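You operate a simulated robot arm through the tools that you are given. There is no shell and no other tool.

You are at the controls of a simulated robot arm. One attempt, no reset.

Task
File the bead flush on the plate marked WELDED and lay it on the FINISHED mat.
Fine: lock it in the vice before you file; use the block file and put it back; free the vice after. What is to be rubbed or washed off counts as gone when no trace of it is left.

The check looks at the end state, three seconds after you hand in, the way a careful person would. Anything else that was tipped, shoved, dropped, spilled or broken makes it a failure.

Robot
A 6-joint arm with a two-finger parallel gripper, fixed in place. Base frame: the origin is on the floor under the middle of its stand, x ahead of it, y to its left, z up; the work surface is at about z = 80.4. Lengths are in cm, angles in rad, forces in N, time in s.
With the tool pointing down near the work surface it reaches from about 24 to 64 cm from the base axis. Its first joint turns from -1.152 to 1.152 rad. Payload 2.7 kg.
The tool frame sits at the grasp point between the pads (the TCP): z along the fingers, y along the line on which they close. The tips reach 2.3 cm beyond it. Largest opening 9.4 cm; finger width 3.8, thickness 1; the body of the gripper, 5.4 by 9.6 cm, starts 3.9 cm behind the TCP.
Orientation is that of the tool frame in the base frame, as a unit quaternion [w, x, y, z]. With the fingers straight down and closing along the base's y, the tool's x points along the base's -x, its y along +y and its z along -z.

Tools
- The arm moves only by the tool arm_command. Its argument "plan" is a list of rows, each an object (a shift or turn left out is 0, a gripper value left out holds the last) with "translation": the shift along the base's x, y, z in cm, a list of three; "dr": the turn, a rotation vector about the base's x, y, z in rad, a list of three; "fingers": the closure, from 0 (fully open) to 1 (shut). In form: [{"translation": [dx, dy, dz], "dr": [wx, wy, wz], "fingers": fingers}, ...]. A call has 1 to 20 rows; each row shifts and turns the commanded pose from where the row before left it. Rows are played at 5 a second. More than 5 cm and 0.15 rad between two rows, or a gripper value outside its range, and nothing of the call is played. Where a pose cannot be reached the arm comes as near as it can. A force on the tool above 40 N (or 10 N above the force at the start of the call, whichever is more), or a blocked arm, ends the call early, and 0.2 s more pass. The fingers move at their own pace (about 4.5 cm/s each) and stop on an object; they squeeze with about 34 N. The grip force told is the motor's: it shows also when the fingers shut on nothing. Time passes only in rows, and 0.2 s behind the last, so rows that do not move let the fingers close. It gives the time, the measured TCP pose, the force on the tool (base axes), the opening and the grip force at its end, in the units of the frame above (readings bear some noise), with the torque about the TCP (base axes, N m) and any sound that the robot's microphone picked up, and new pictures: "pictures" is both (left out), scene, wrist or none.
- Cameras (640 x 400 px; columns grow to the right, rows downward): "scene" is fixed at [6.85, -42.48, 140.82]; the picture's right is [0.84, -0.54, 0.00], its down [-0.29, -0.46, -0.84] and it looks along [0.45, 0.71, -0.55] (base axes); focal length 334 px, centre (320, 200). "wrist" rides on the gripper at [8.6, 1.6, -7.4] in the tool frame; the picture's right is [-0.18, 0.98, 0.00], its down [-0.58, -0.11, -0.81] and it looks along [-0.79, -0.15, 0.59] (tool axes); focal length 243 px, centre (320, 200). There is no depth. A picture from a camera that has moved, and an enlarged one, comes with that camera's place and axes in the base frame and with its lens.
- inspect(camera, box): a new picture of the part [left, top, right, bottom] of that camera's present view, enlarged. No time passes.
- finish_job(): hands the job in; it is judged then, once.

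Places have to be worked out from the pictures, the camera data and where the tool is seen. Open the gripper and draw the arm clear of the work before you hand the job in, unless the task says otherwise.

The tools are called after ">>>" by a JSON object that holds its "name" and its "arguments". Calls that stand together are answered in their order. arm_command: Moves the arm, as the interface text tells. Its arguments: {"type":"object","properties":{"plan":{"type":"array","items":{"type":"object","properties":{"translation":{"type":"array","items":{"type":"number"}},"dr":{"type":"array","items":{"type":"number"}},"fingers":{"type":"number"}}}},"pictures":{"type":"string","enum":["both","scene","wrist","none"]}},"required":["plan"]} The other tools are called the same way: inspect (camera, box) takes an enlarged picture of a part of a camera's view; finish_job () hands the job in.

At the start:

```text
t: 0.0
tcp_pos: [38.52, -4.52, 122.87]
orientation: [0.0, 0.0, 1.0, 0.0]
ft_force: [0.0, 0.6, -0.6]
moment: [-0.03, 0.03, -0.03]
finger_gap: 9.37
gripper_force: 0.1
```

scene: 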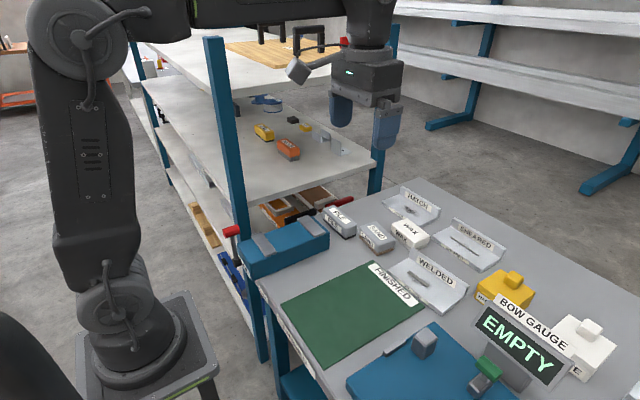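
wrist: 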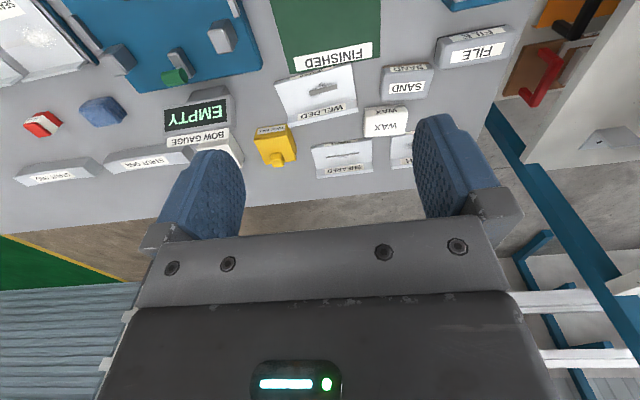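

I'll start by taking a closer look at the work area in both cameras before moving anything.

>>> {"name": "inspect", "arguments": {"camera": "scene", "box": [220, 180, 640, 400]}}

>>> {"name": "inspect", "arguments": {"camera": "wrist", "box": [0, 0, 320, 200]}}

>>> {"name": "inspect", "arguments": {"camera": "wrist", "box": [240, 0, 560, 200]}}

```text
1.52 times, centred on (430, 290) of scene
camera zoom: at [6.85, -42.48, 140.82], right [0.84, -0.54, 0.0], down [-0.29, -0.46, -0.84], along [0.45, 0.71, -0.55], focal length 510 px, centre (152, 63)
```

zoom: 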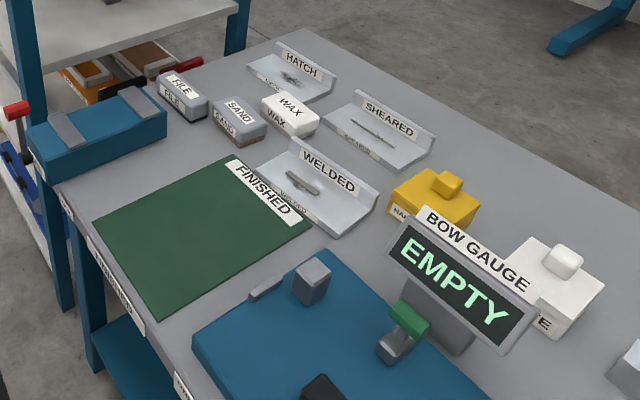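

```text
2.00 times, centred on (160, 100) of wrist
camera zoom: at [29.72, -3.03, 130.25], right [0.18, 0.98, 0.0], down [0.58, -0.11, 0.81], along [0.79, -0.15, -0.59], focal length 485 px, centre (640, 400)
```

zoom: 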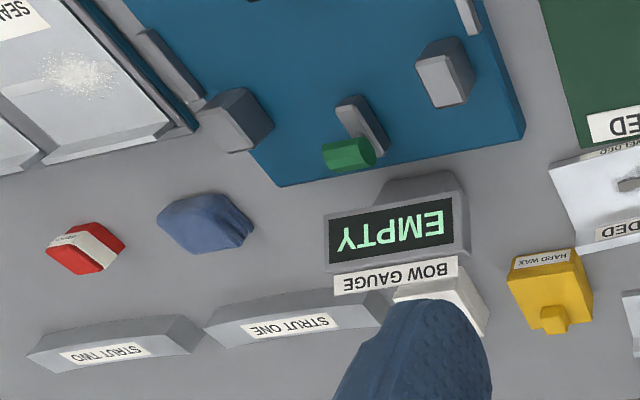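

```text
2.00 times, centred on (400, 100) of wrist
camera zoom: at [29.72, -3.03, 130.25], right [0.18, 0.98, 0.0], down [0.58, -0.11, 0.81], along [0.79, -0.15, -0.59], focal length 485 px, centre (160, 400)
```

zoom: 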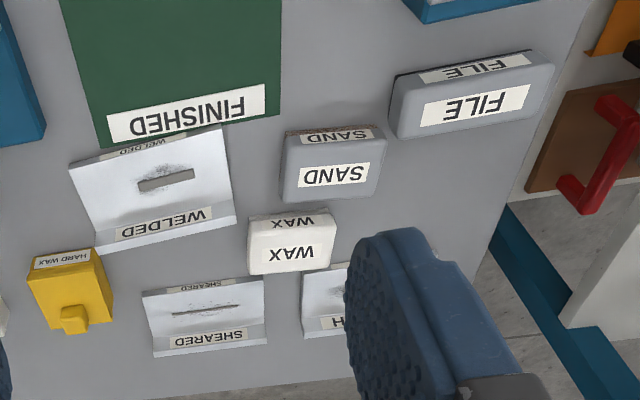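

I'll zoom further on the candidates: the blue block with grey bars at the left, the blue plate with posts, the welded plate and the blocks.

>>> {"name": "inspect", "arguments": {"camera": "scene", "box": [210, 190, 340, 280]}}

>>> {"name": "inspect", "arguments": {"camera": "scene", "box": [330, 310, 530, 400]}}

>>> {"name": "inspect", "arguments": {"camera": "scene", "box": [310, 180, 510, 320]}}

>>> {"name": "inspect", "arguments": {"camera": "scene", "box": [230, 60, 430, 200]}}

```text
4.44 times, centred on (275, 235) of scene
camera zoom: at [6.85, -42.48, 140.82], right [0.84, -0.54, 0.0], down [-0.29, -0.46, -0.84], along [0.45, 0.71, -0.55], focal length 1486 px, centre (520, 44)
```

zoom: 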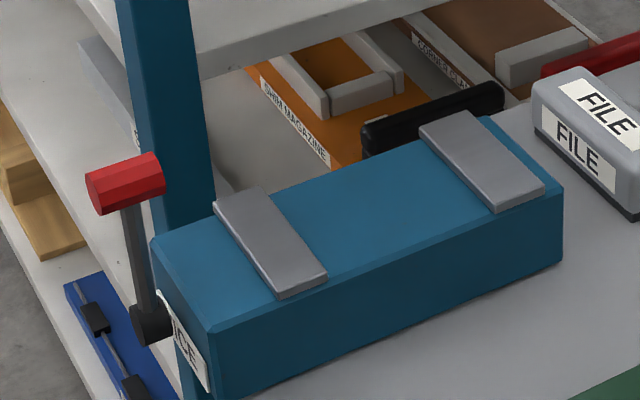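

```text
3.20 times, centred on (430, 355) of scene
camera zoom: at [6.85, -42.48, 140.82], right [0.84, -0.54, 0.0], down [-0.29, -0.46, -0.84], along [0.45, 0.71, -0.55], focal length 1070 px, centre (-32, -296)
```

zoom: 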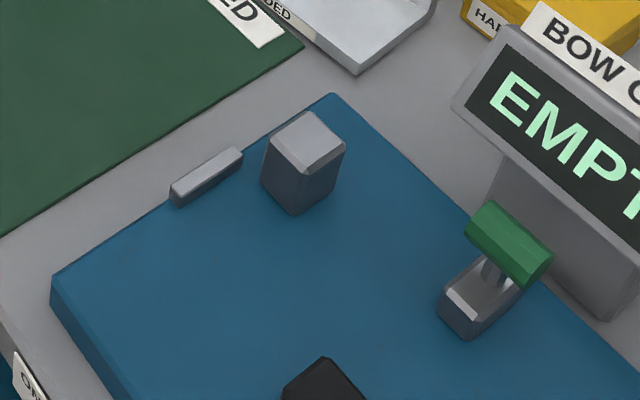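

```text
2.86 times, centred on (410, 250) of scene
camera zoom: at [6.85, -42.48, 140.82], right [0.84, -0.54, 0.0], down [-0.29, -0.46, -0.84], along [0.45, 0.71, -0.55], focal length 956 px, centre (63, 57)
```

zoom: 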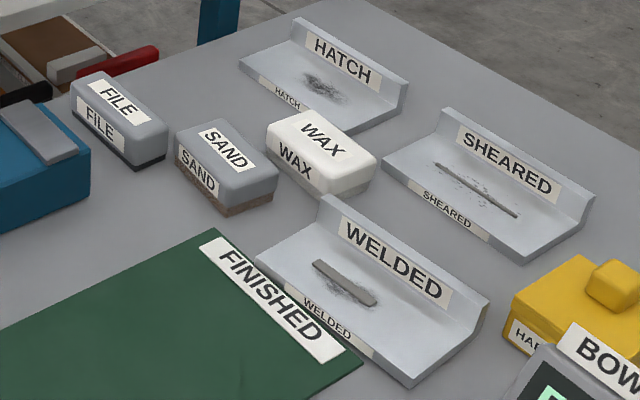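

```text
2.86 times, centred on (330, 130) of scene
camera zoom: at [6.85, -42.48, 140.82], right [0.84, -0.54, 0.0], down [-0.29, -0.46, -0.84], along [0.45, 0.71, -0.55], focal length 956 px, centre (291, 400)
```

zoom: 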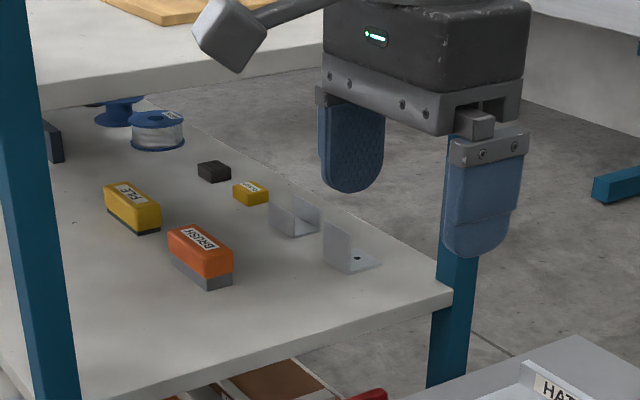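

Tool is clear at (38.5,-4.5,122.9). I judge the vice (blue body, lever with red knob at its near end) to be at x≈24–45, y≈14–23, top z≈85, and the WELDED plate at x≈53–61, y≈-17–-1. I turn the wrist 90° and move to look at the vice more closely.

>>> {"name": "arm_command", "arguments": {"plan": [{"translation": [-0.4, 0.8, -1.4], "dr": [0, 0, 0.1428]}, {"translation": [-0.4, 0.8, -1.4], "dr": [0, 0, 0.1428]}, {"translation": [-0.4, 0.8, -1.4], "dr": [0, 0, 0.1428]}, {"translation": [-0.4, 0.8, -1.4], "dr": [0, 0, 0.1428]}, {"translation": [-0.4, 0.8, -1.4], "dr": [0, 0, 0.1428]}, {"translation": [-0.4, 0.8, -1.4], "dr": [0, 0, 0.1428]}, {"translation": [-0.4, 0.8, -1.4], "dr": [0, 0, 0.1428]}, {"translation": [-0.4, 0.8, -1.4], "dr": [0, 0, 0.1428]}, {"translation": [-0.4, 0.8, -1.4], "dr": [0, 0, 0.1428]}, {"translation": [-0.4, 0.8, -1.4], "dr": [0, 0, 0.1428]}, {"translation": [-0.4, 0.8, -1.4], "dr": [0, 0, 0.1428]}]}}

```text
t: 2.4
tcp_pos: [33.87, 4.13, 107.45]
orientation: [0.0, 0.707, -0.707, 0.0]
ft_force: [0.4, 0.9, 0.4]
moment: [-0.02, -0.02, -0.02]
finger_gap: 9.4
gripper_force: 0.1
camera wrist: at [32.3, -4.55, 114.87], right [-0.98, 0.18, 0.0], down [0.11, 0.58, 0.81], along [0.15, 0.79, -0.59], focal length 243 px, centre (320, 200)
```

scene: 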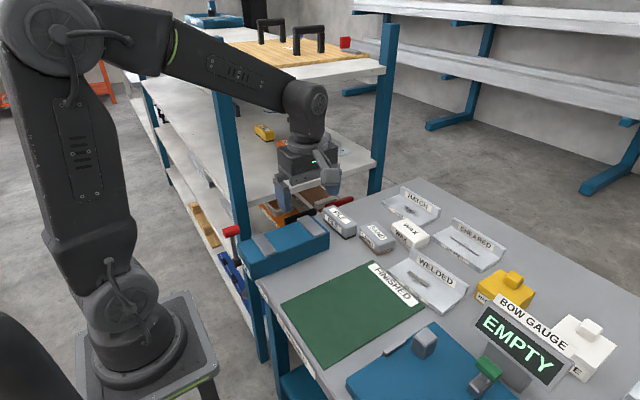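
wrist: 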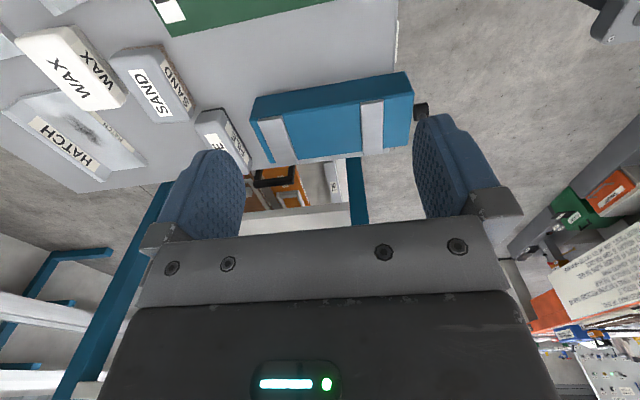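

The wrist now looks at the vice from the front. I zoom in on it and on the other blocks.

>>> {"name": "inspect", "arguments": {"camera": "wrist", "box": [230, 50, 450, 190]}}

>>> {"name": "inspect", "arguments": {"camera": "wrist", "box": [0, 0, 260, 190]}}

>>> {"name": "inspect", "arguments": {"camera": "scene", "box": [360, 230, 500, 330]}}

```text
2.86 times, centred on (340, 120) of wrist
camera zoom: at [32.3, -4.55, 114.87], right [-0.98, 0.18, 0.0], down [0.11, 0.58, 0.81], along [0.15, 0.79, -0.59], focal length 693 px, centre (263, 429)
```

zoom: 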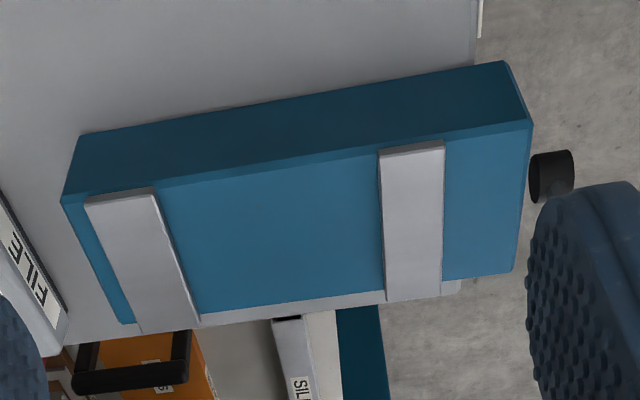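

```text
2.11 times, centred on (130, 95) of wrist
camera zoom: at [32.3, -4.55, 114.87], right [-0.98, 0.18, 0.0], down [0.11, 0.58, 0.81], along [0.15, 0.79, -0.59], focal length 511 px, centre (720, 421)
```

zoom: 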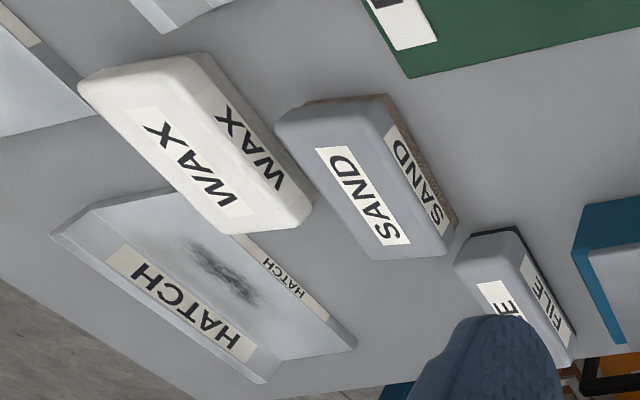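

```text
4.00 times, centred on (430, 280) of scene
camera zoom: at [6.85, -42.48, 140.82], right [0.84, -0.54, 0.0], down [-0.29, -0.46, -0.84], along [0.45, 0.71, -0.55], focal length 1338 px, centre (-120, -120)
```

zoom: 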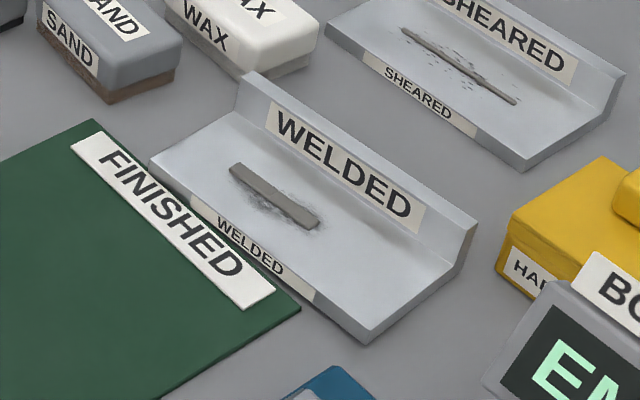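

The jaws are thin pads on top of the vice body (x≈27.5–30.5 and 41.4–45, y≈14.4–23.7), so the plate's ~16 cm length fits across both pads. I look at the lever and the file block in more detail.

>>> {"name": "inspect", "arguments": {"camera": "scene", "box": [215, 215, 265, 285]}}

>>> {"name": "inspect", "arguments": {"camera": "scene", "box": [310, 190, 400, 260]}}

>>> {"name": "inspect", "arguments": {"camera": "scene", "box": [270, 250, 440, 380]}}

```text
5.71 times, centred on (240, 250) of scene
camera zoom: at [6.85, -42.48, 140.82], right [0.84, -0.54, 0.0], down [-0.29, -0.46, -0.84], along [0.45, 0.71, -0.55], focal length 1911 px, centre (777, -86)
```

zoom: 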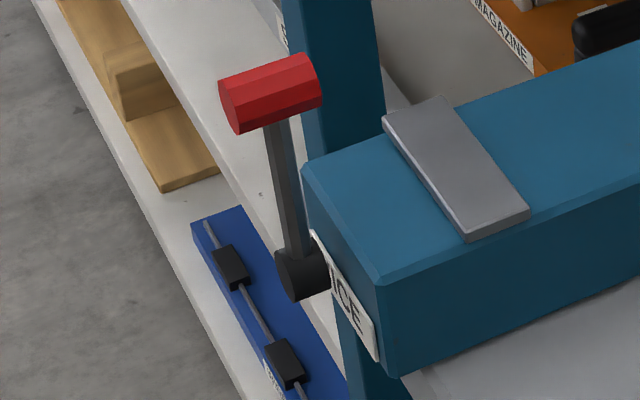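

```text
5.71 times, centred on (355, 225) of scene
camera zoom: at [6.85, -42.48, 140.82], right [0.84, -0.54, 0.0], down [-0.29, -0.46, -0.84], along [0.45, 0.71, -0.55], focal length 1911 px, centre (120, 57)
```

zoom: 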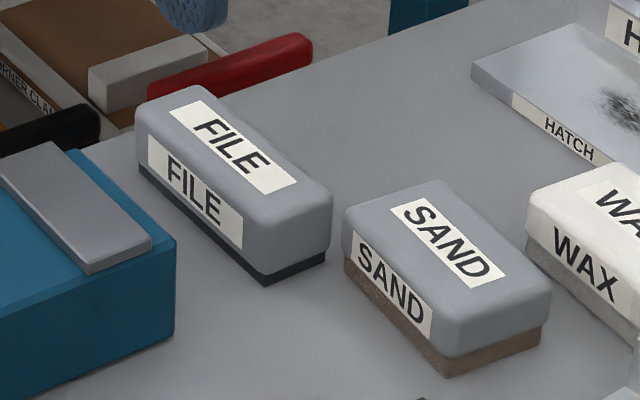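

```text
3.08 times, centred on (355, 315) of scene
camera zoom: at [6.85, -42.48, 140.82], right [0.84, -0.54, 0.0], down [-0.29, -0.46, -0.84], along [0.45, 0.71, -0.55], focal length 1029 px, centre (212, -154)
```

zoom: 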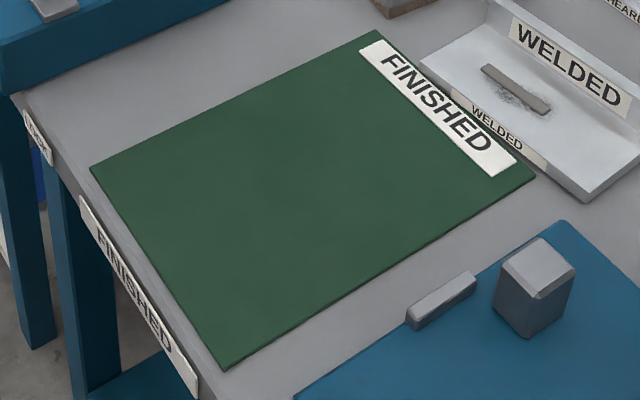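

The lever stands upright at the near end of the vice (knob ≈ (22,19,93)); FILE block is ≈ x 51.4–55.2, y 14.5–26, top ≈84. I now go above the WELDED plate's upright flange (≈ x 62, y -9), turning the tool so its fingers close along x with the flange able to end up at the back of the vice.

>>> {"name": "arm_command", "arguments": {"plan": [{"translation": [1.3, -0.65, -0.4], "dr": [0, 0, -0.15]}, {"translation": [1.3, -0.65, -0.4], "dr": [0, 0, -0.15]}, {"translation": [1.3, -0.65, -0.4], "dr": [0, 0, -0.15]}, {"translation": [1.3, -0.65, -0.4], "dr": [0, 0, -0.15]}, {"translation": [1.3, -0.65, -0.4], "dr": [0, 0, -0.15]}, {"translation": [1.3, -0.65, -0.4], "dr": [0, 0, -0.15]}, {"translation": [1.3, -0.65, -0.4], "dr": [0, 0, -0.15]}, {"translation": [1.3, -0.65, -0.4], "dr": [0, 0, -0.15]}, {"translation": [1.3, -0.65, -0.4], "dr": [0, 0, -0.15]}, {"translation": [1.3, -0.65, -0.4], "dr": [0, 0, -0.15]}, {"translation": [1.3, -0.65, -0.4], "dr": [0, 0, -0.15]}, {"translation": [1.3, -0.65, -0.4], "dr": [0, 0, -0.15]}, {"translation": [1.3, -0.65, -0.4], "dr": [0, 0, -0.15]}, {"translation": [1.3, -0.65, -0.4], "dr": [0, 0, -0.15]}, {"translation": [1.3, -0.65, -0.4], "dr": [0, 0, -0.15]}, {"translation": [1.3, -0.65, -0.4], "dr": [0, 0, -0.15]}, {"translation": [1.3, -0.65, -0.4], "dr": [0, 0, -0.15]}, {"translation": [1.3, -0.65, -0.4], "dr": [0, 0, -0.15]}, {"translation": [1.3, -0.65, -0.4], "dr": [0, 0, -0.15]}, {"translation": [1.3, -0.65, -0.4], "dr": [0, 0, -0.1416]}]}}

```text
t: 6.6
tcp_pos: [59.97, -8.79, 99.29]
orientation: [0.0, 0.653, 0.757, 0.0]
ft_force: [0.2, 0.5, -0.2]
moment: [-0.01, 0.0, 0.0]
finger_gap: 9.39
gripper_force: 0.2
camera wrist: at [60.27, -0.08, 106.83], right [1.0, -0.04, 0.0], down [-0.02, -0.59, 0.81], along [-0.03, -0.81, -0.59], focal length 243 px, centre (320, 200)
```

scene: 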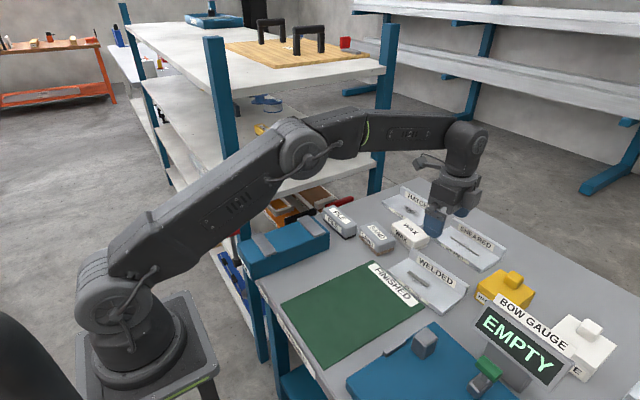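
wrist: 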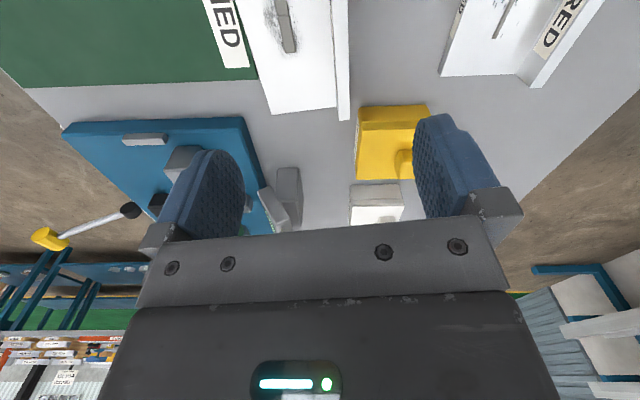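

The flange appears in the wrist view just right of centre, at about x≈61.9. I finish the turn and move down to about z=92 centred over it.

>>> {"name": "arm_command", "arguments": {"plan": [{"translation": [0.9, -0.1, -2], "dr": [0, 0, -0.075]}, {"translation": [0.9, -0.1, -2.5], "dr": [0, 0, -0.075]}, {"translation": [0, 0, -2.5]}, {}]}}

>>> {"name": "inspect", "arguments": {"camera": "wrist", "box": [200, 0, 440, 200]}}

```text
t: 7.6
tcp_pos: [61.78, -8.84, 92.27]
orientation: [0.0, 0.707, 0.707, 0.0]
ft_force: [0.2, -0.6, -0.3]
moment: [-0.01, -0.01, -0.01]
finger_gap: 9.41
gripper_force: 0.0
camera wrist: at [63.33, -0.25, 99.73], right [0.98, -0.18, 0.0], down [-0.11, -0.58, 0.81], along [-0.15, -0.79, -0.59], focal length 243 px, centre (320, 200)
```

scene: 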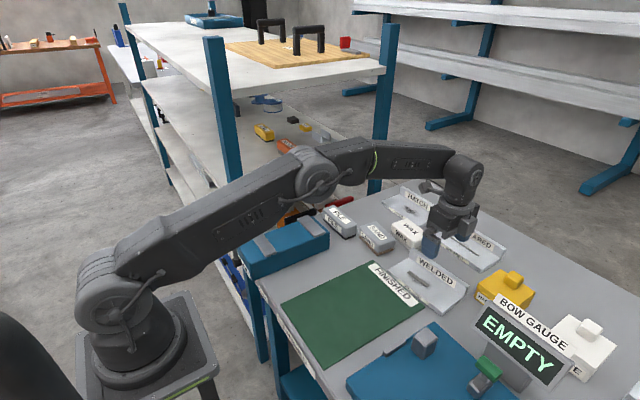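
wrist: 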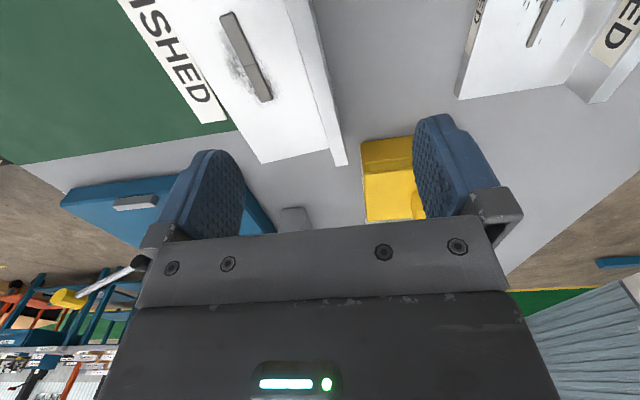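

```text
2.00 times, centred on (320, 100) of wrist
camera zoom: at [63.33, -0.25, 99.73], right [0.98, -0.18, 0.0], down [-0.11, -0.58, 0.81], along [-0.15, -0.79, -0.59], focal length 485 px, centre (320, 400)
```

zoom: 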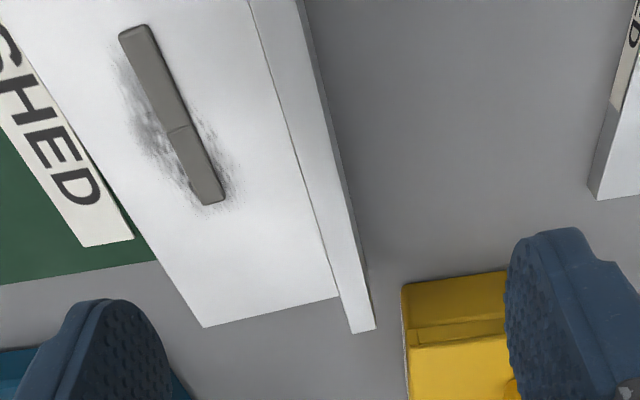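

The flange top runs from about (62.1,-4) to (62.8,-16) on its outer edge, so the plate is yawed ≈0.06–0.08 rad, and the flange may lean back slightly. I back off along +y at this height to see the plate's end face and measure the profile.

>>> {"name": "arm_command", "arguments": {"plan": [{"translation": [0, 2.5, 0.5]}, {"translation": [0, 3, 0.5]}, {"translation": [0, 3, 0]}, {"translation": [0, 2.5, 0]}, {}], "pictures": "wrist"}}

>>> {"name": "inspect", "arguments": {"camera": "wrist", "box": [220, 0, 400, 120]}}

```text
t: 8.8
tcp_pos: [61.63, 2.07, 93.56]
orientation: [0.0, 0.707, 0.707, 0.0]
ft_force: [0.7, -0.1, 0.1]
moment: [-0.01, 0.0, 0.0]
finger_gap: 9.4
gripper_force: 0.2
camera wrist: at [63.33, 10.64, 100.94], right [0.98, -0.18, 0.0], down [-0.11, -0.58, 0.81], along [-0.15, -0.79, -0.59], focal length 243 px, centre (320, 200)
```

wrist: 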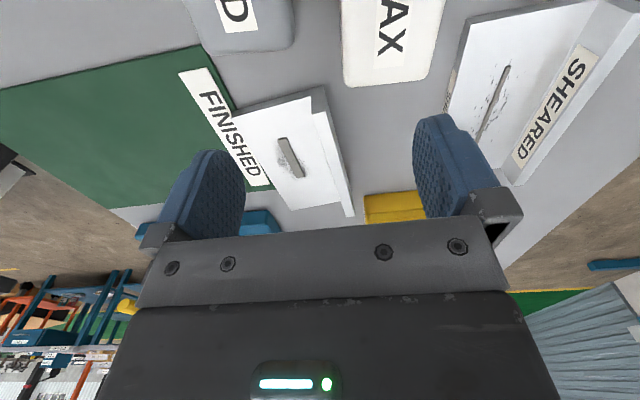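

```text
3.33 times, centred on (310, 60) of wrist
camera zoom: at [63.33, 10.64, 100.94], right [0.98, -0.18, 0.0], down [-0.11, -0.58, 0.81], along [-0.15, -0.79, -0.59], focal length 809 px, centre (353, 667)
```

zoom: 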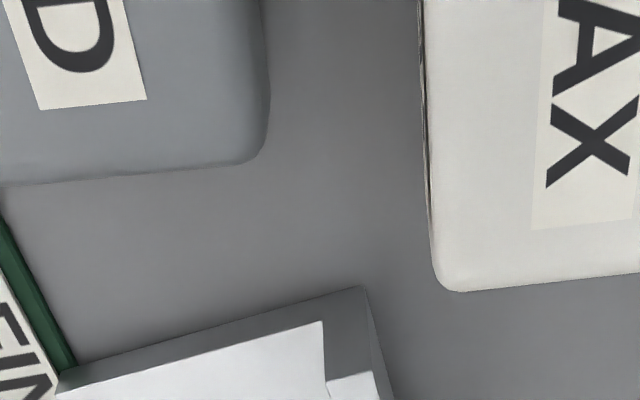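

>>> {"name": "inspect", "arguments": {"camera": "wrist", "box": [230, 80, 350, 130]}}

>>> {"name": "inspect", "arguments": {"camera": "wrist", "box": [230, 80, 370, 220]}}

```text
5.33 times, centred on (290, 105) of wrist
camera zoom: at [63.33, 10.64, 100.94], right [0.98, -0.18, 0.0], down [-0.11, -0.58, 0.81], along [-0.15, -0.79, -0.59], focal length 1294 px, centre (480, 707)
```

zoom: 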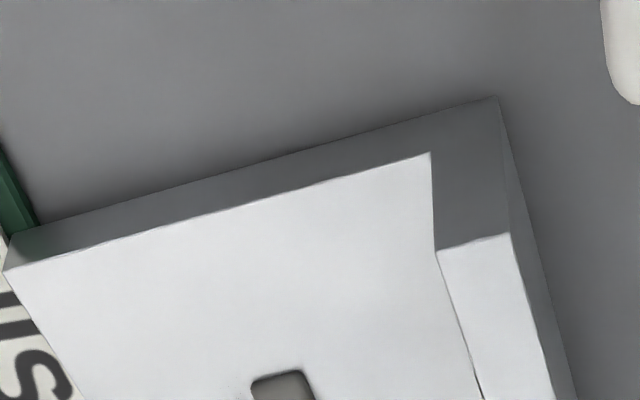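

```text
2.86 times, centred on (300, 150) of wrist
camera zoom: at [63.33, 10.64, 100.94], right [0.98, -0.18, 0.0], down [-0.11, -0.58, 0.81], along [-0.15, -0.79, -0.59], focal length 693 px, centre (377, 343)
```

zoom: 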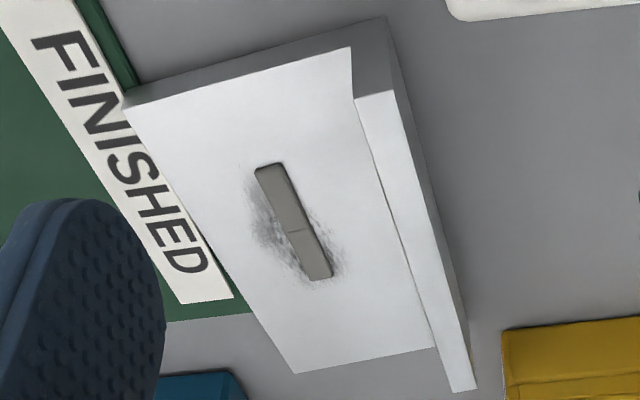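

End-face measurement: floor top ≈81.5, flange ≈1.1 thick, upright, top ≈84.2, centre ≈ (61.7,-8.5), plate yaw ≈ +0.08 rad, plate 16 × 9 cm. I go back above the flange centre, turn +0.08, half close the fingers (to stay clear of the bead) and lower partway.

>>> {"name": "arm_command", "arguments": {"plan": [{"translation": [0, -3.5, 0], "dr": [0, 0, 0.04], "fingers": 0.55}, {"translation": [0, -3.5, 0], "dr": [0, 0, 0.04], "fingers": 0.55}, {"translation": [0, -3.55, -0.5]}, {"translation": [0, 0, -2.0]}, {"translation": [0, 0, -2.0]}, {}]}}

>>> {"name": "inspect", "arguments": {"camera": "wrist", "box": [200, 0, 440, 220]}}

```text
t: 10.2
tcp_pos: [61.88, -8.32, 88.9]
orientation: [0.001, 0.678, 0.736, 0.001]
ft_force: [-0.5, 0.1, 0.2]
moment: [0.03, 0.03, -0.01]
finger_gap: 4.22
gripper_force: 0.0
camera wrist: at [62.78, 0.31, 96.28], right [0.99, -0.1, 0.0], down [-0.06, -0.59, 0.81], along [-0.08, -0.8, -0.59], focal length 243 px, centre (320, 200)
```

scene: 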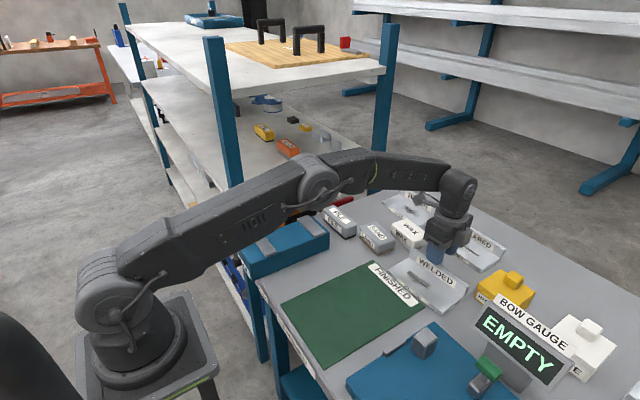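
wrist: 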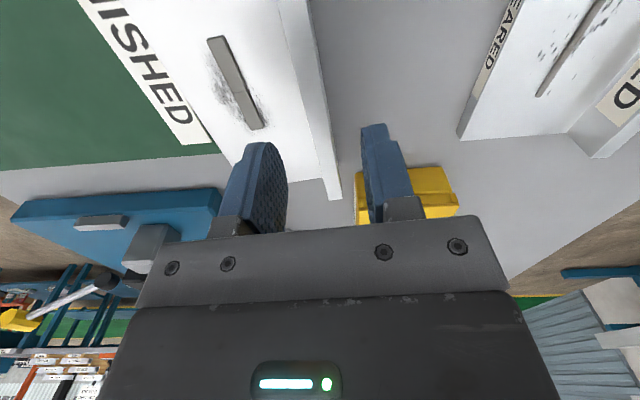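

```text
1.82 times, centred on (320, 110) of wrist
camera zoom: at [62.78, 0.31, 96.28], right [0.99, -0.1, 0.0], down [-0.06, -0.59, 0.81], along [-0.08, -0.8, -0.59], focal length 441 px, centre (320, 364)
```

zoom: 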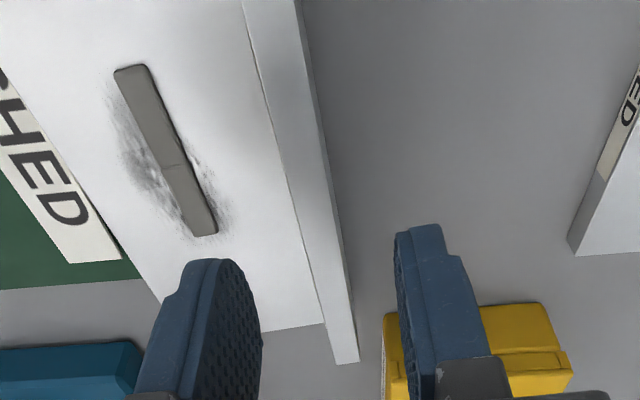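

Flange centre line computes to x≈61.77 at y=-8.4, tool at 61.87 – nearly centred. I shift 0.1 back, lower to z≈84.2 so tips stop just above the plate's floor, then close on the flange.

>>> {"name": "arm_command", "arguments": {"plan": [{"translation": [-0.1, 0, -1.5]}, {"translation": [0, 0, -1.5]}, {"translation": [0, 0, -1.2]}, {"translation": [0, 0, -0.5]}, {}]}}

>>> {"name": "inspect", "arguments": {"camera": "scene", "box": [370, 200, 510, 320]}}

```text
t: 11.4
tcp_pos: [61.72, -8.47, 84.13]
orientation: [0.001, 0.678, 0.735, 0.0]
ft_force: [0.3, 0.0, 0.6]
moment: [-0.04, 0.0, 0.04]
finger_gap: 4.24
gripper_force: 0.1
camera wrist: at [62.68, 0.16, 91.53], right [0.99, -0.1, 0.0], down [-0.06, -0.59, 0.81], along [-0.08, -0.8, -0.59], focal length 243 px, centre (320, 200)
```

scene: 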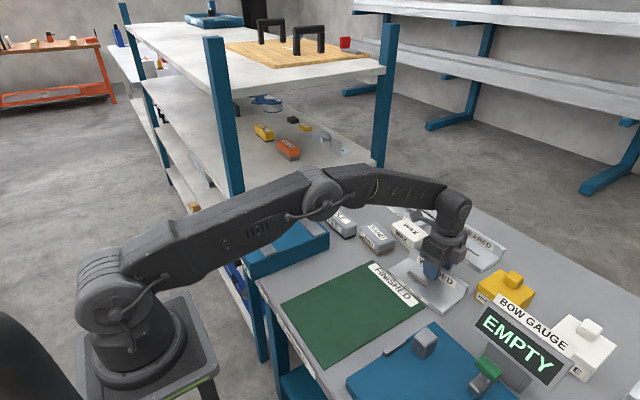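
wrist: 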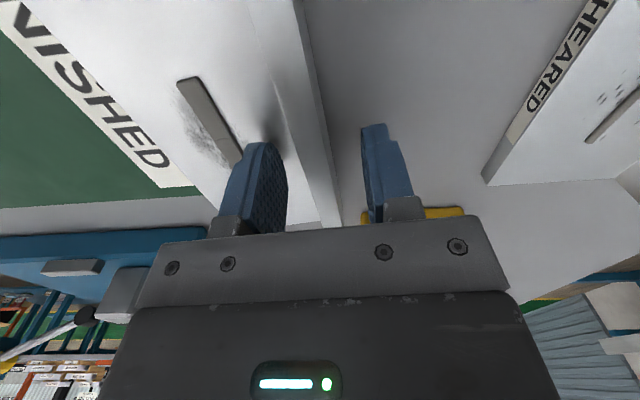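

```text
3.33 times, centred on (440, 260) of scene
camera zoom: at [6.85, -42.48, 140.82], right [0.84, -0.54, 0.0], down [-0.29, -0.46, -0.84], along [0.45, 0.71, -0.55], focal length 1115 px, centre (-80, 0)
```

zoom: 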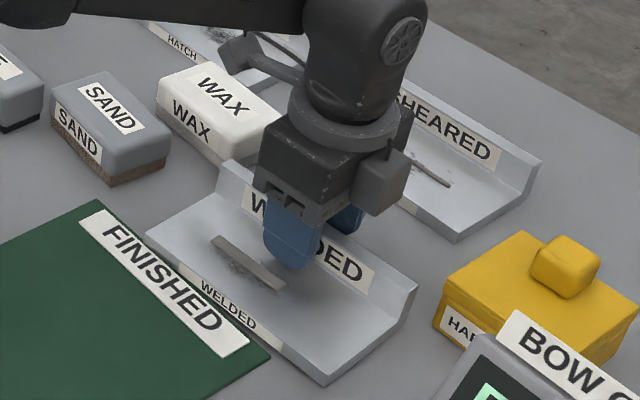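

The fingers straddle the flange with tips just above the floor of the plate. I close the gripper.

>>> {"name": "arm_command", "arguments": {"plan": [{"fingers": 0.75}, {"fingers": 1.0}, {"fingers": 1.0}, {"fingers": 1.0}, {"fingers": 1.0}], "pictures": "wrist"}}

```text
t: 12.6
tcp_pos: [61.67, -8.53, 84.1]
orientation: [0.001, 0.678, 0.735, 0.0]
ft_force: [-3.1, -0.1, 4.6]
moment: [0.79, 0.89, 0.21]
finger_gap: 1.25
gripper_force: 34.1
camera wrist: at [62.66, 0.17, 91.57], right [0.99, -0.1, 0.0], down [-0.06, -0.59, 0.81], along [-0.08, -0.8, -0.59], focal length 243 px, centre (320, 200)
```

wrist: 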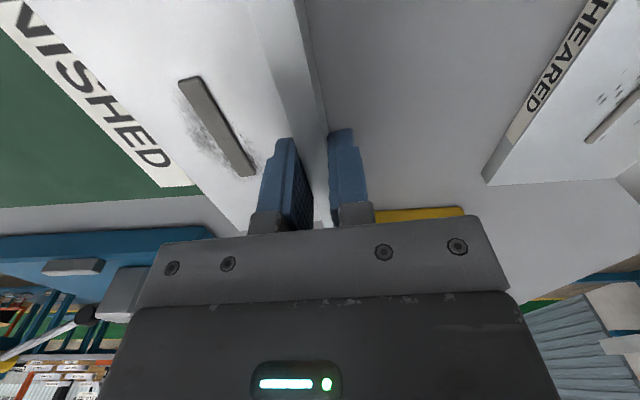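

Gripped at 1.25 cm with 34 N. I lift slowly by 2 cm and check the load and whether the plate hangs level.

>>> {"name": "arm_command", "arguments": {"plan": [{"translation": [0, 0, 0.5]}, {"translation": [0, 0, 0.5]}, {"translation": [0, 0, 1.0]}, {}]}}

>>> {"name": "inspect", "arguments": {"camera": "scene", "box": [370, 200, 510, 320]}}

```text
t: 13.6
tcp_pos: [61.7, -8.54, 86.25]
orientation: [0.0, 0.678, 0.735, 0.0]
ft_force: [0.3, -0.2, -5.3]
moment: [0.03, -0.19, 0.02]
finger_gap: 1.17
gripper_force: 34.2
camera wrist: at [62.62, 0.08, 93.59], right [0.99, -0.1, 0.0], down [-0.06, -0.59, 0.81], along [-0.08, -0.8, -0.59], focal length 243 px, centre (320, 200)
```

scene: 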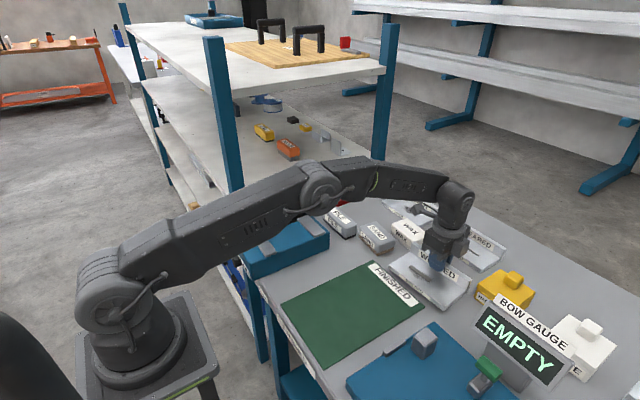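
wrist: 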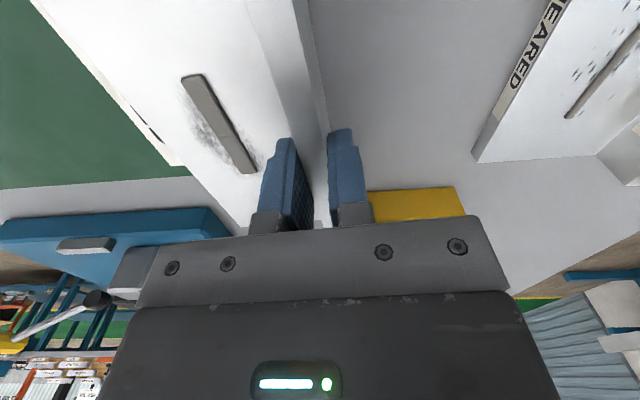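

```text
3.33 times, centred on (440, 260) of scene
camera zoom: at [6.86, -42.49, 140.81], right [0.84, -0.54, 0.0], down [-0.29, -0.46, -0.84], along [0.45, 0.71, -0.55], focal length 1115 px, centre (-80, 0)
```

zoom: 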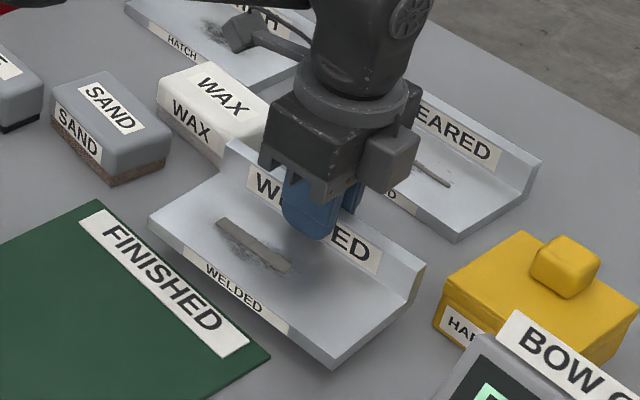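

The plate hangs level (5.3 N). The gap between the vice jaws (x≈30.4–41.3, 10.9 cm) suits the plate's 9 cm depth, so it goes between the jaws in its present orientation with flange on the +x side: flange centre to x≈39.7, y≈19.2. I raise it to clear everything and carry it above the vice, squaring the yaw.

>>> {"name": "arm_command", "arguments": {"plan": [{"translation": [0, 0, 2.0]}, {"translation": [0, 0, 2.5]}, {"translation": [0, 0, 2.5]}, {"translation": [0, 0, 2.5]}, {"translation": [-1.6, 2.0, 0.5], "dr": [0, 0, -0.008]}, {"translation": [-1.6, 2.0, 0.5], "dr": [0, 0, -0.008]}, {"translation": [-1.6, 2.0, 0.0], "dr": [0, 0, -0.008]}, {"translation": [-1.6, 2.0, 0], "dr": [0, 0, -0.008]}, {"translation": [-1.6, 2.0, 0], "dr": [0, 0, -0.008]}, {"translation": [-1.6, 2.0, 0], "dr": [0, 0, -0.008]}, {"translation": [-1.6, 2.0, 0], "dr": [0, 0, -0.008]}, {"translation": [-1.6, 2.0, 0], "dr": [0, 0, -0.008]}, {"translation": [-1.6, 2.0, 0], "dr": [0, 0, -0.008]}, {"translation": [-1.6, 2.0, 0], "dr": [0, 0, -0.008]}, {"translation": [-1.6, 2.0, 0]}, {"translation": [-1.6, 2.0, 0]}, {"translation": [-1.6, 2.0, 0]}, {"translation": [-1.15, 1.75, 0]}, {}]}}

>>> {"name": "inspect", "arguments": {"camera": "scene", "box": [210, 160, 400, 300]}}

>>> {"name": "inspect", "arguments": {"camera": "wrist", "box": [120, 0, 440, 220]}}

```text
t: 17.6
tcp_pos: [39.68, 19.21, 96.8]
orientation: [-0.001, 0.707, 0.707, -0.001]
ft_force: [0.0, 0.0, -5.8]
moment: [-0.02, -0.2, -0.02]
finger_gap: 1.2
gripper_force: 34.0
camera wrist: at [41.33, 27.82, 104.16], right [0.98, -0.18, 0.0], down [-0.11, -0.58, 0.81], along [-0.15, -0.79, -0.59], focal length 243 px, centre (320, 200)
```

scene: 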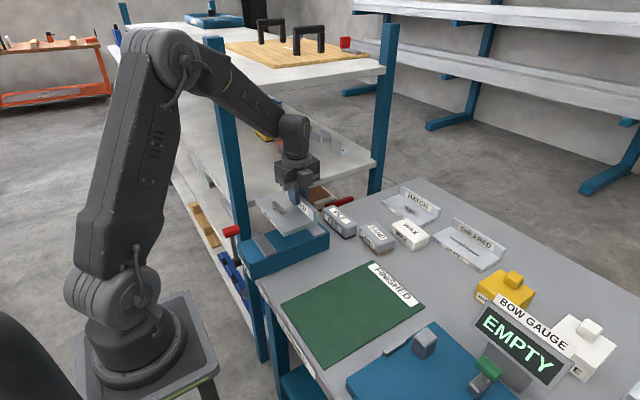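
wrist: 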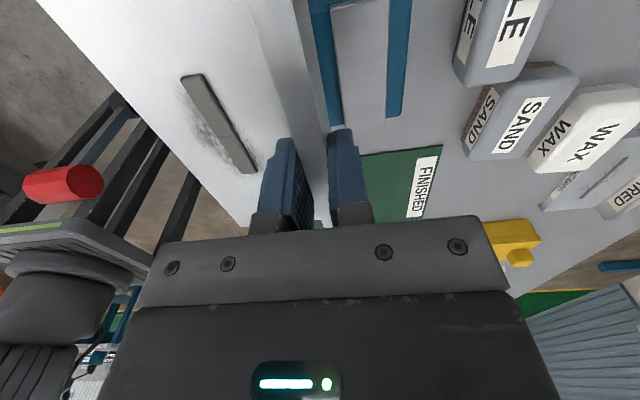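

```text
2.86 times, centred on (305, 230) of scene
camera zoom: at [6.86, -42.48, 140.82], right [0.84, -0.54, 0.0], down [-0.29, -0.46, -0.84], along [0.45, 0.71, -0.55], focal length 956 px, centre (363, 114)
```

zoom: 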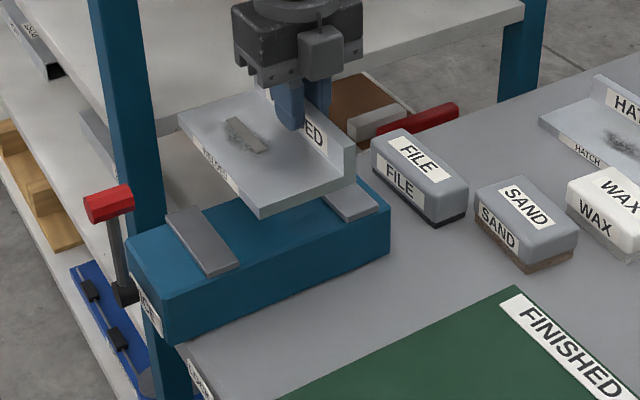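

```text
1.82 times, centred on (280, 110) of wrist
camera zoom: at [41.33, 27.82, 104.16], right [0.98, -0.18, 0.0], down [-0.11, -0.58, 0.81], along [-0.15, -0.79, -0.59], focal length 441 px, centre (393, 364)
```

zoom: 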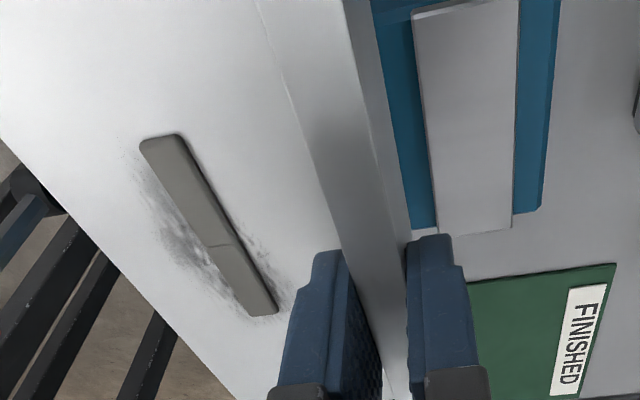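

Triangulating from both views, the vice's pads top out at z≈86.5 (body ≈85.9), y 14.0–23.1, jaw gap x≈30.4–41.0. I correct slightly (-0.1, -0.6) and lower until the plate is about 1 cm above the jaws to check alignment.

>>> {"name": "arm_command", "arguments": {"plan": [{"translation": [-0.1, -0.6, -1.0]}, {"translation": [0, 0, -1.5]}, {"translation": [0, 0, -1.5]}, {"translation": [0, 0, -1.2]}, {}]}}

>>> {"name": "inspect", "arguments": {"camera": "scene", "box": [220, 190, 340, 290]}}

>>> {"name": "inspect", "arguments": {"camera": "wrist", "box": [120, 0, 440, 220]}}

```text
t: 18.8
tcp_pos: [39.72, 18.66, 91.47]
orientation: [-0.001, 0.707, 0.707, -0.001]
ft_force: [0.5, -0.3, -6.2]
moment: [-0.03, -0.2, 0.0]
finger_gap: 1.19
gripper_force: 34.0
camera wrist: at [41.24, 27.21, 98.89], right [0.98, -0.18, 0.0], down [-0.11, -0.58, 0.81], along [-0.15, -0.79, -0.59], focal length 243 px, centre (320, 200)
```

scene: 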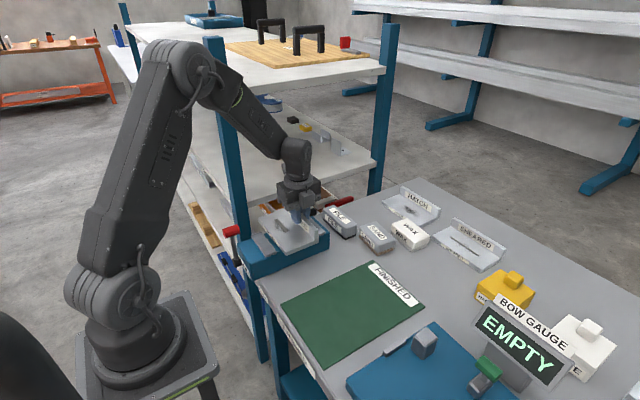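
wrist: 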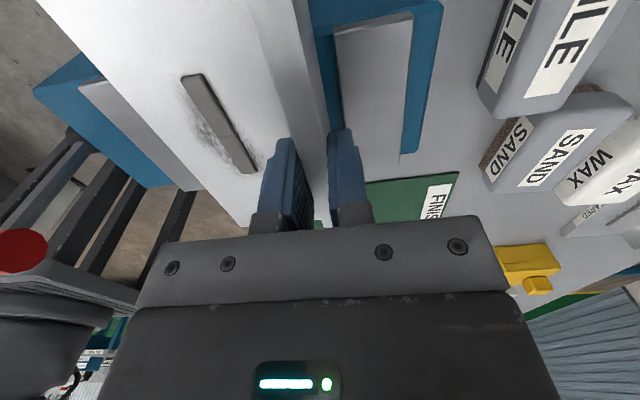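

```text
4.00 times, centred on (280, 240) of scene
camera zoom: at [6.86, -42.48, 140.82], right [0.84, -0.54, 0.0], down [-0.29, -0.46, -0.84], along [0.45, 0.71, -0.55], focal length 1338 px, centre (480, 40)
```

zoom: 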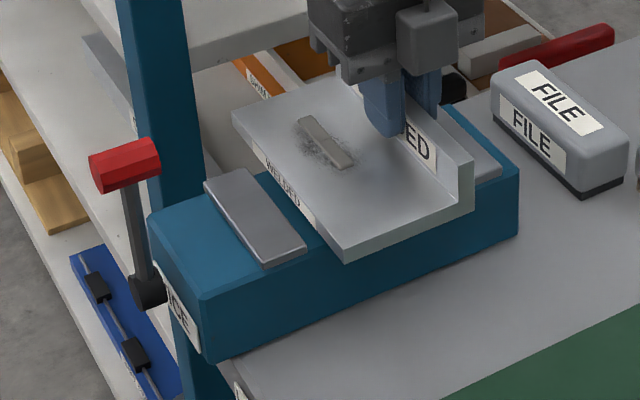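

```text
1.82 times, centred on (280, 110) of wrist
camera zoom: at [41.24, 27.21, 98.89], right [0.98, -0.18, 0.0], down [-0.11, -0.58, 0.81], along [-0.15, -0.79, -0.59], focal length 441 px, centre (393, 364)
```

zoom: 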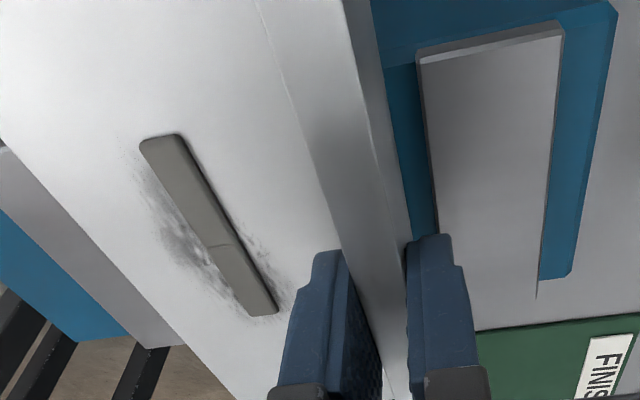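

Alignment is good: about 0.8 cm clearance to both jaws. I lower in small steps toward the vice bed (expected contact at TCP z≈89.6).

>>> {"name": "arm_command", "arguments": {"plan": [{"translation": [0, 0, -0.6]}, {"translation": [0, 0, -0.6]}, {"translation": [0, 0, -0.3]}, {"translation": [0, 0, -0.2]}, {}], "pictures": "none"}}

```text
t: 20.0
tcp_pos: [39.65, 18.63, 89.96]
orientation: [0.0, 0.707, 0.707, 0.002]
ft_force: [-8.0, -2.5, 26.0]
moment: [-0.01, 0.39, -0.02]
finger_gap: 1.24
gripper_force: 34.0
```

Contact is felt (26 N up) at z≈89.96. I ease up by 0.15 and check visually whether the plate sits flat on the bed between the jaws.

>>> {"name": "arm_command", "arguments": {"plan": [{"translation": [0, 0, 0.12]}, {}]}}

>>> {"name": "inspect", "arguments": {"camera": "scene", "box": [225, 200, 335, 280]}}

>>> {"name": "inspect", "arguments": {"camera": "wrist", "box": [20, 0, 460, 220]}}

```text
t: 20.6
tcp_pos: [39.69, 18.59, 90.04]
orientation: [0.001, 0.706, 0.708, 0.002]
ft_force: [-3.2, 3.5, 19.6]
moment: [0.36, 0.19, -0.01]
finger_gap: 1.22
gripper_force: 34.7
camera wrist: at [41.27, 27.26, 97.42], right [0.98, -0.18, 0.0], down [-0.11, -0.58, 0.81], along [-0.15, -0.79, -0.59], focal length 243 px, centre (320, 200)
```

scene: 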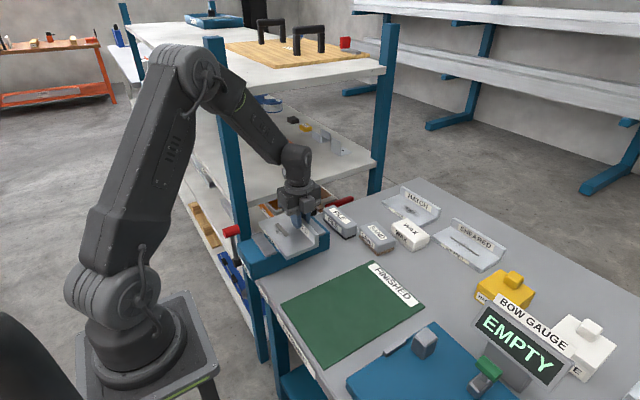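
wrist: 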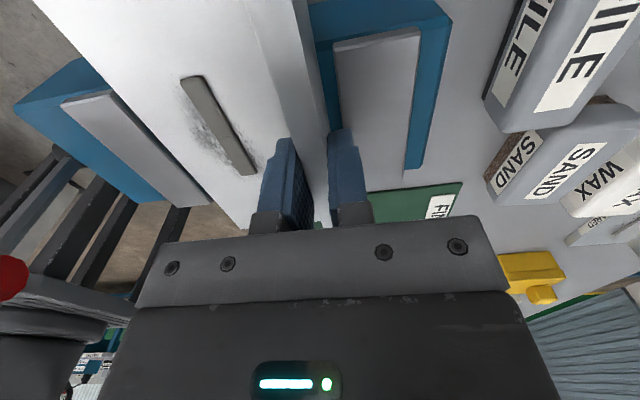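

```text
5.00 times, centred on (280, 240) of scene
camera zoom: at [6.82, -42.49, 140.82], right [0.84, -0.54, 0.0], down [-0.29, -0.46, -0.84], along [0.45, 0.71, -0.55], focal length 1672 px, centre (520, 0)
```

zoom: 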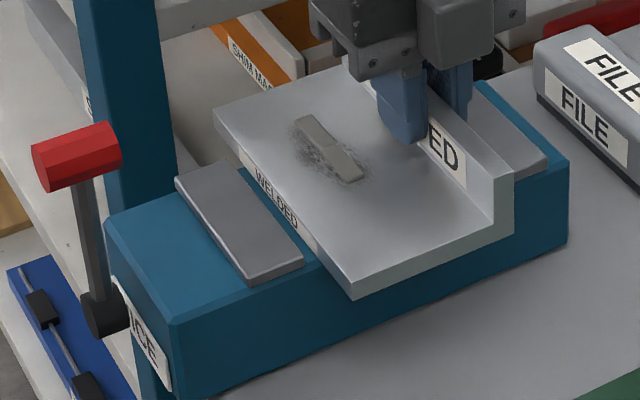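

```text
1.45 times, centred on (240, 110) of wrist
camera zoom: at [41.27, 27.26, 97.42], right [0.98, -0.18, 0.0], down [-0.11, -0.58, 0.81], along [-0.15, -0.79, -0.59], focal length 353 px, centre (436, 331)
```

zoom: 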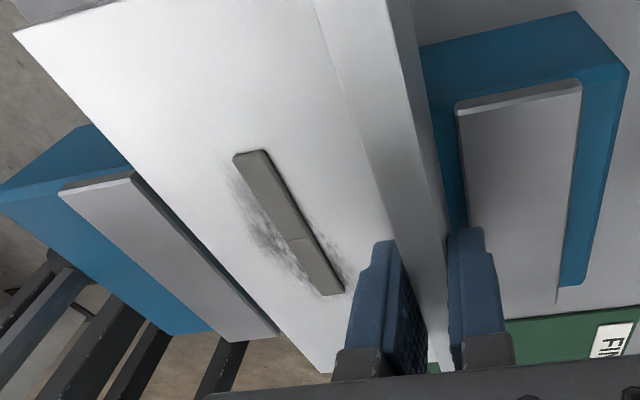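

The plate lies between the jaws on the bed. I relieve the remaining press and open the fingers partly to release it.

>>> {"name": "arm_command", "arguments": {"plan": [{"translation": [0, 0, 0.1]}, {}, {"fingers": 0.9}, {"fingers": 0.7}, {"fingers": 0.55}, {"fingers": 0.55}]}}

>>> {"name": "inspect", "arguments": {"camera": "scene", "box": [225, 200, 335, 280]}}

```text
t: 22.0
tcp_pos: [39.66, 18.63, 90.06]
orientation: [0.0, 0.707, 0.707, 0.0]
ft_force: [-0.1, -0.3, 0.1]
moment: [0.0, 0.01, 0.02]
finger_gap: 4.22
gripper_force: 0.0
camera wrist: at [41.27, 27.24, 97.46], right [0.98, -0.18, 0.0], down [-0.11, -0.58, 0.81], along [-0.15, -0.79, -0.59], focal length 243 px, centre (320, 200)
```

scene: 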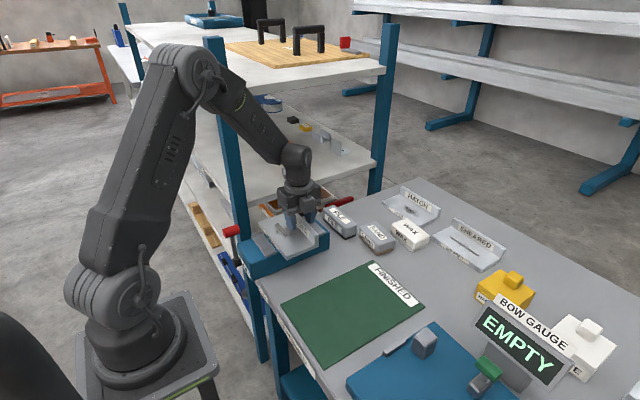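
wrist: 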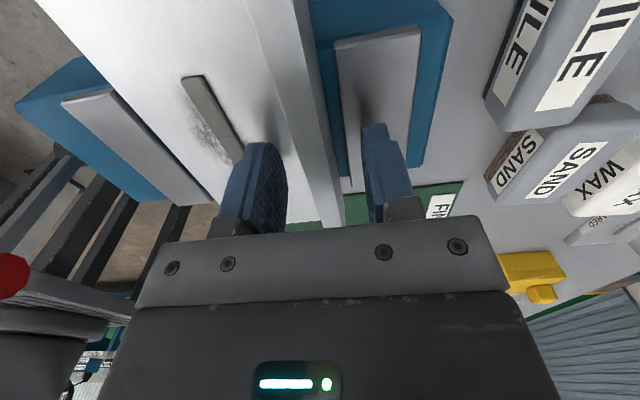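

```text
5.00 times, centred on (280, 240) of scene
camera zoom: at [6.85, -42.48, 140.82], right [0.84, -0.54, 0.0], down [-0.29, -0.46, -0.84], along [0.45, 0.71, -0.55], focal length 1672 px, centre (520, 0)
```

zoom: 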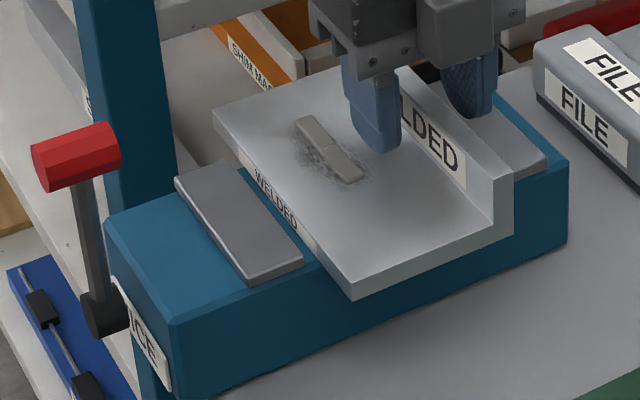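

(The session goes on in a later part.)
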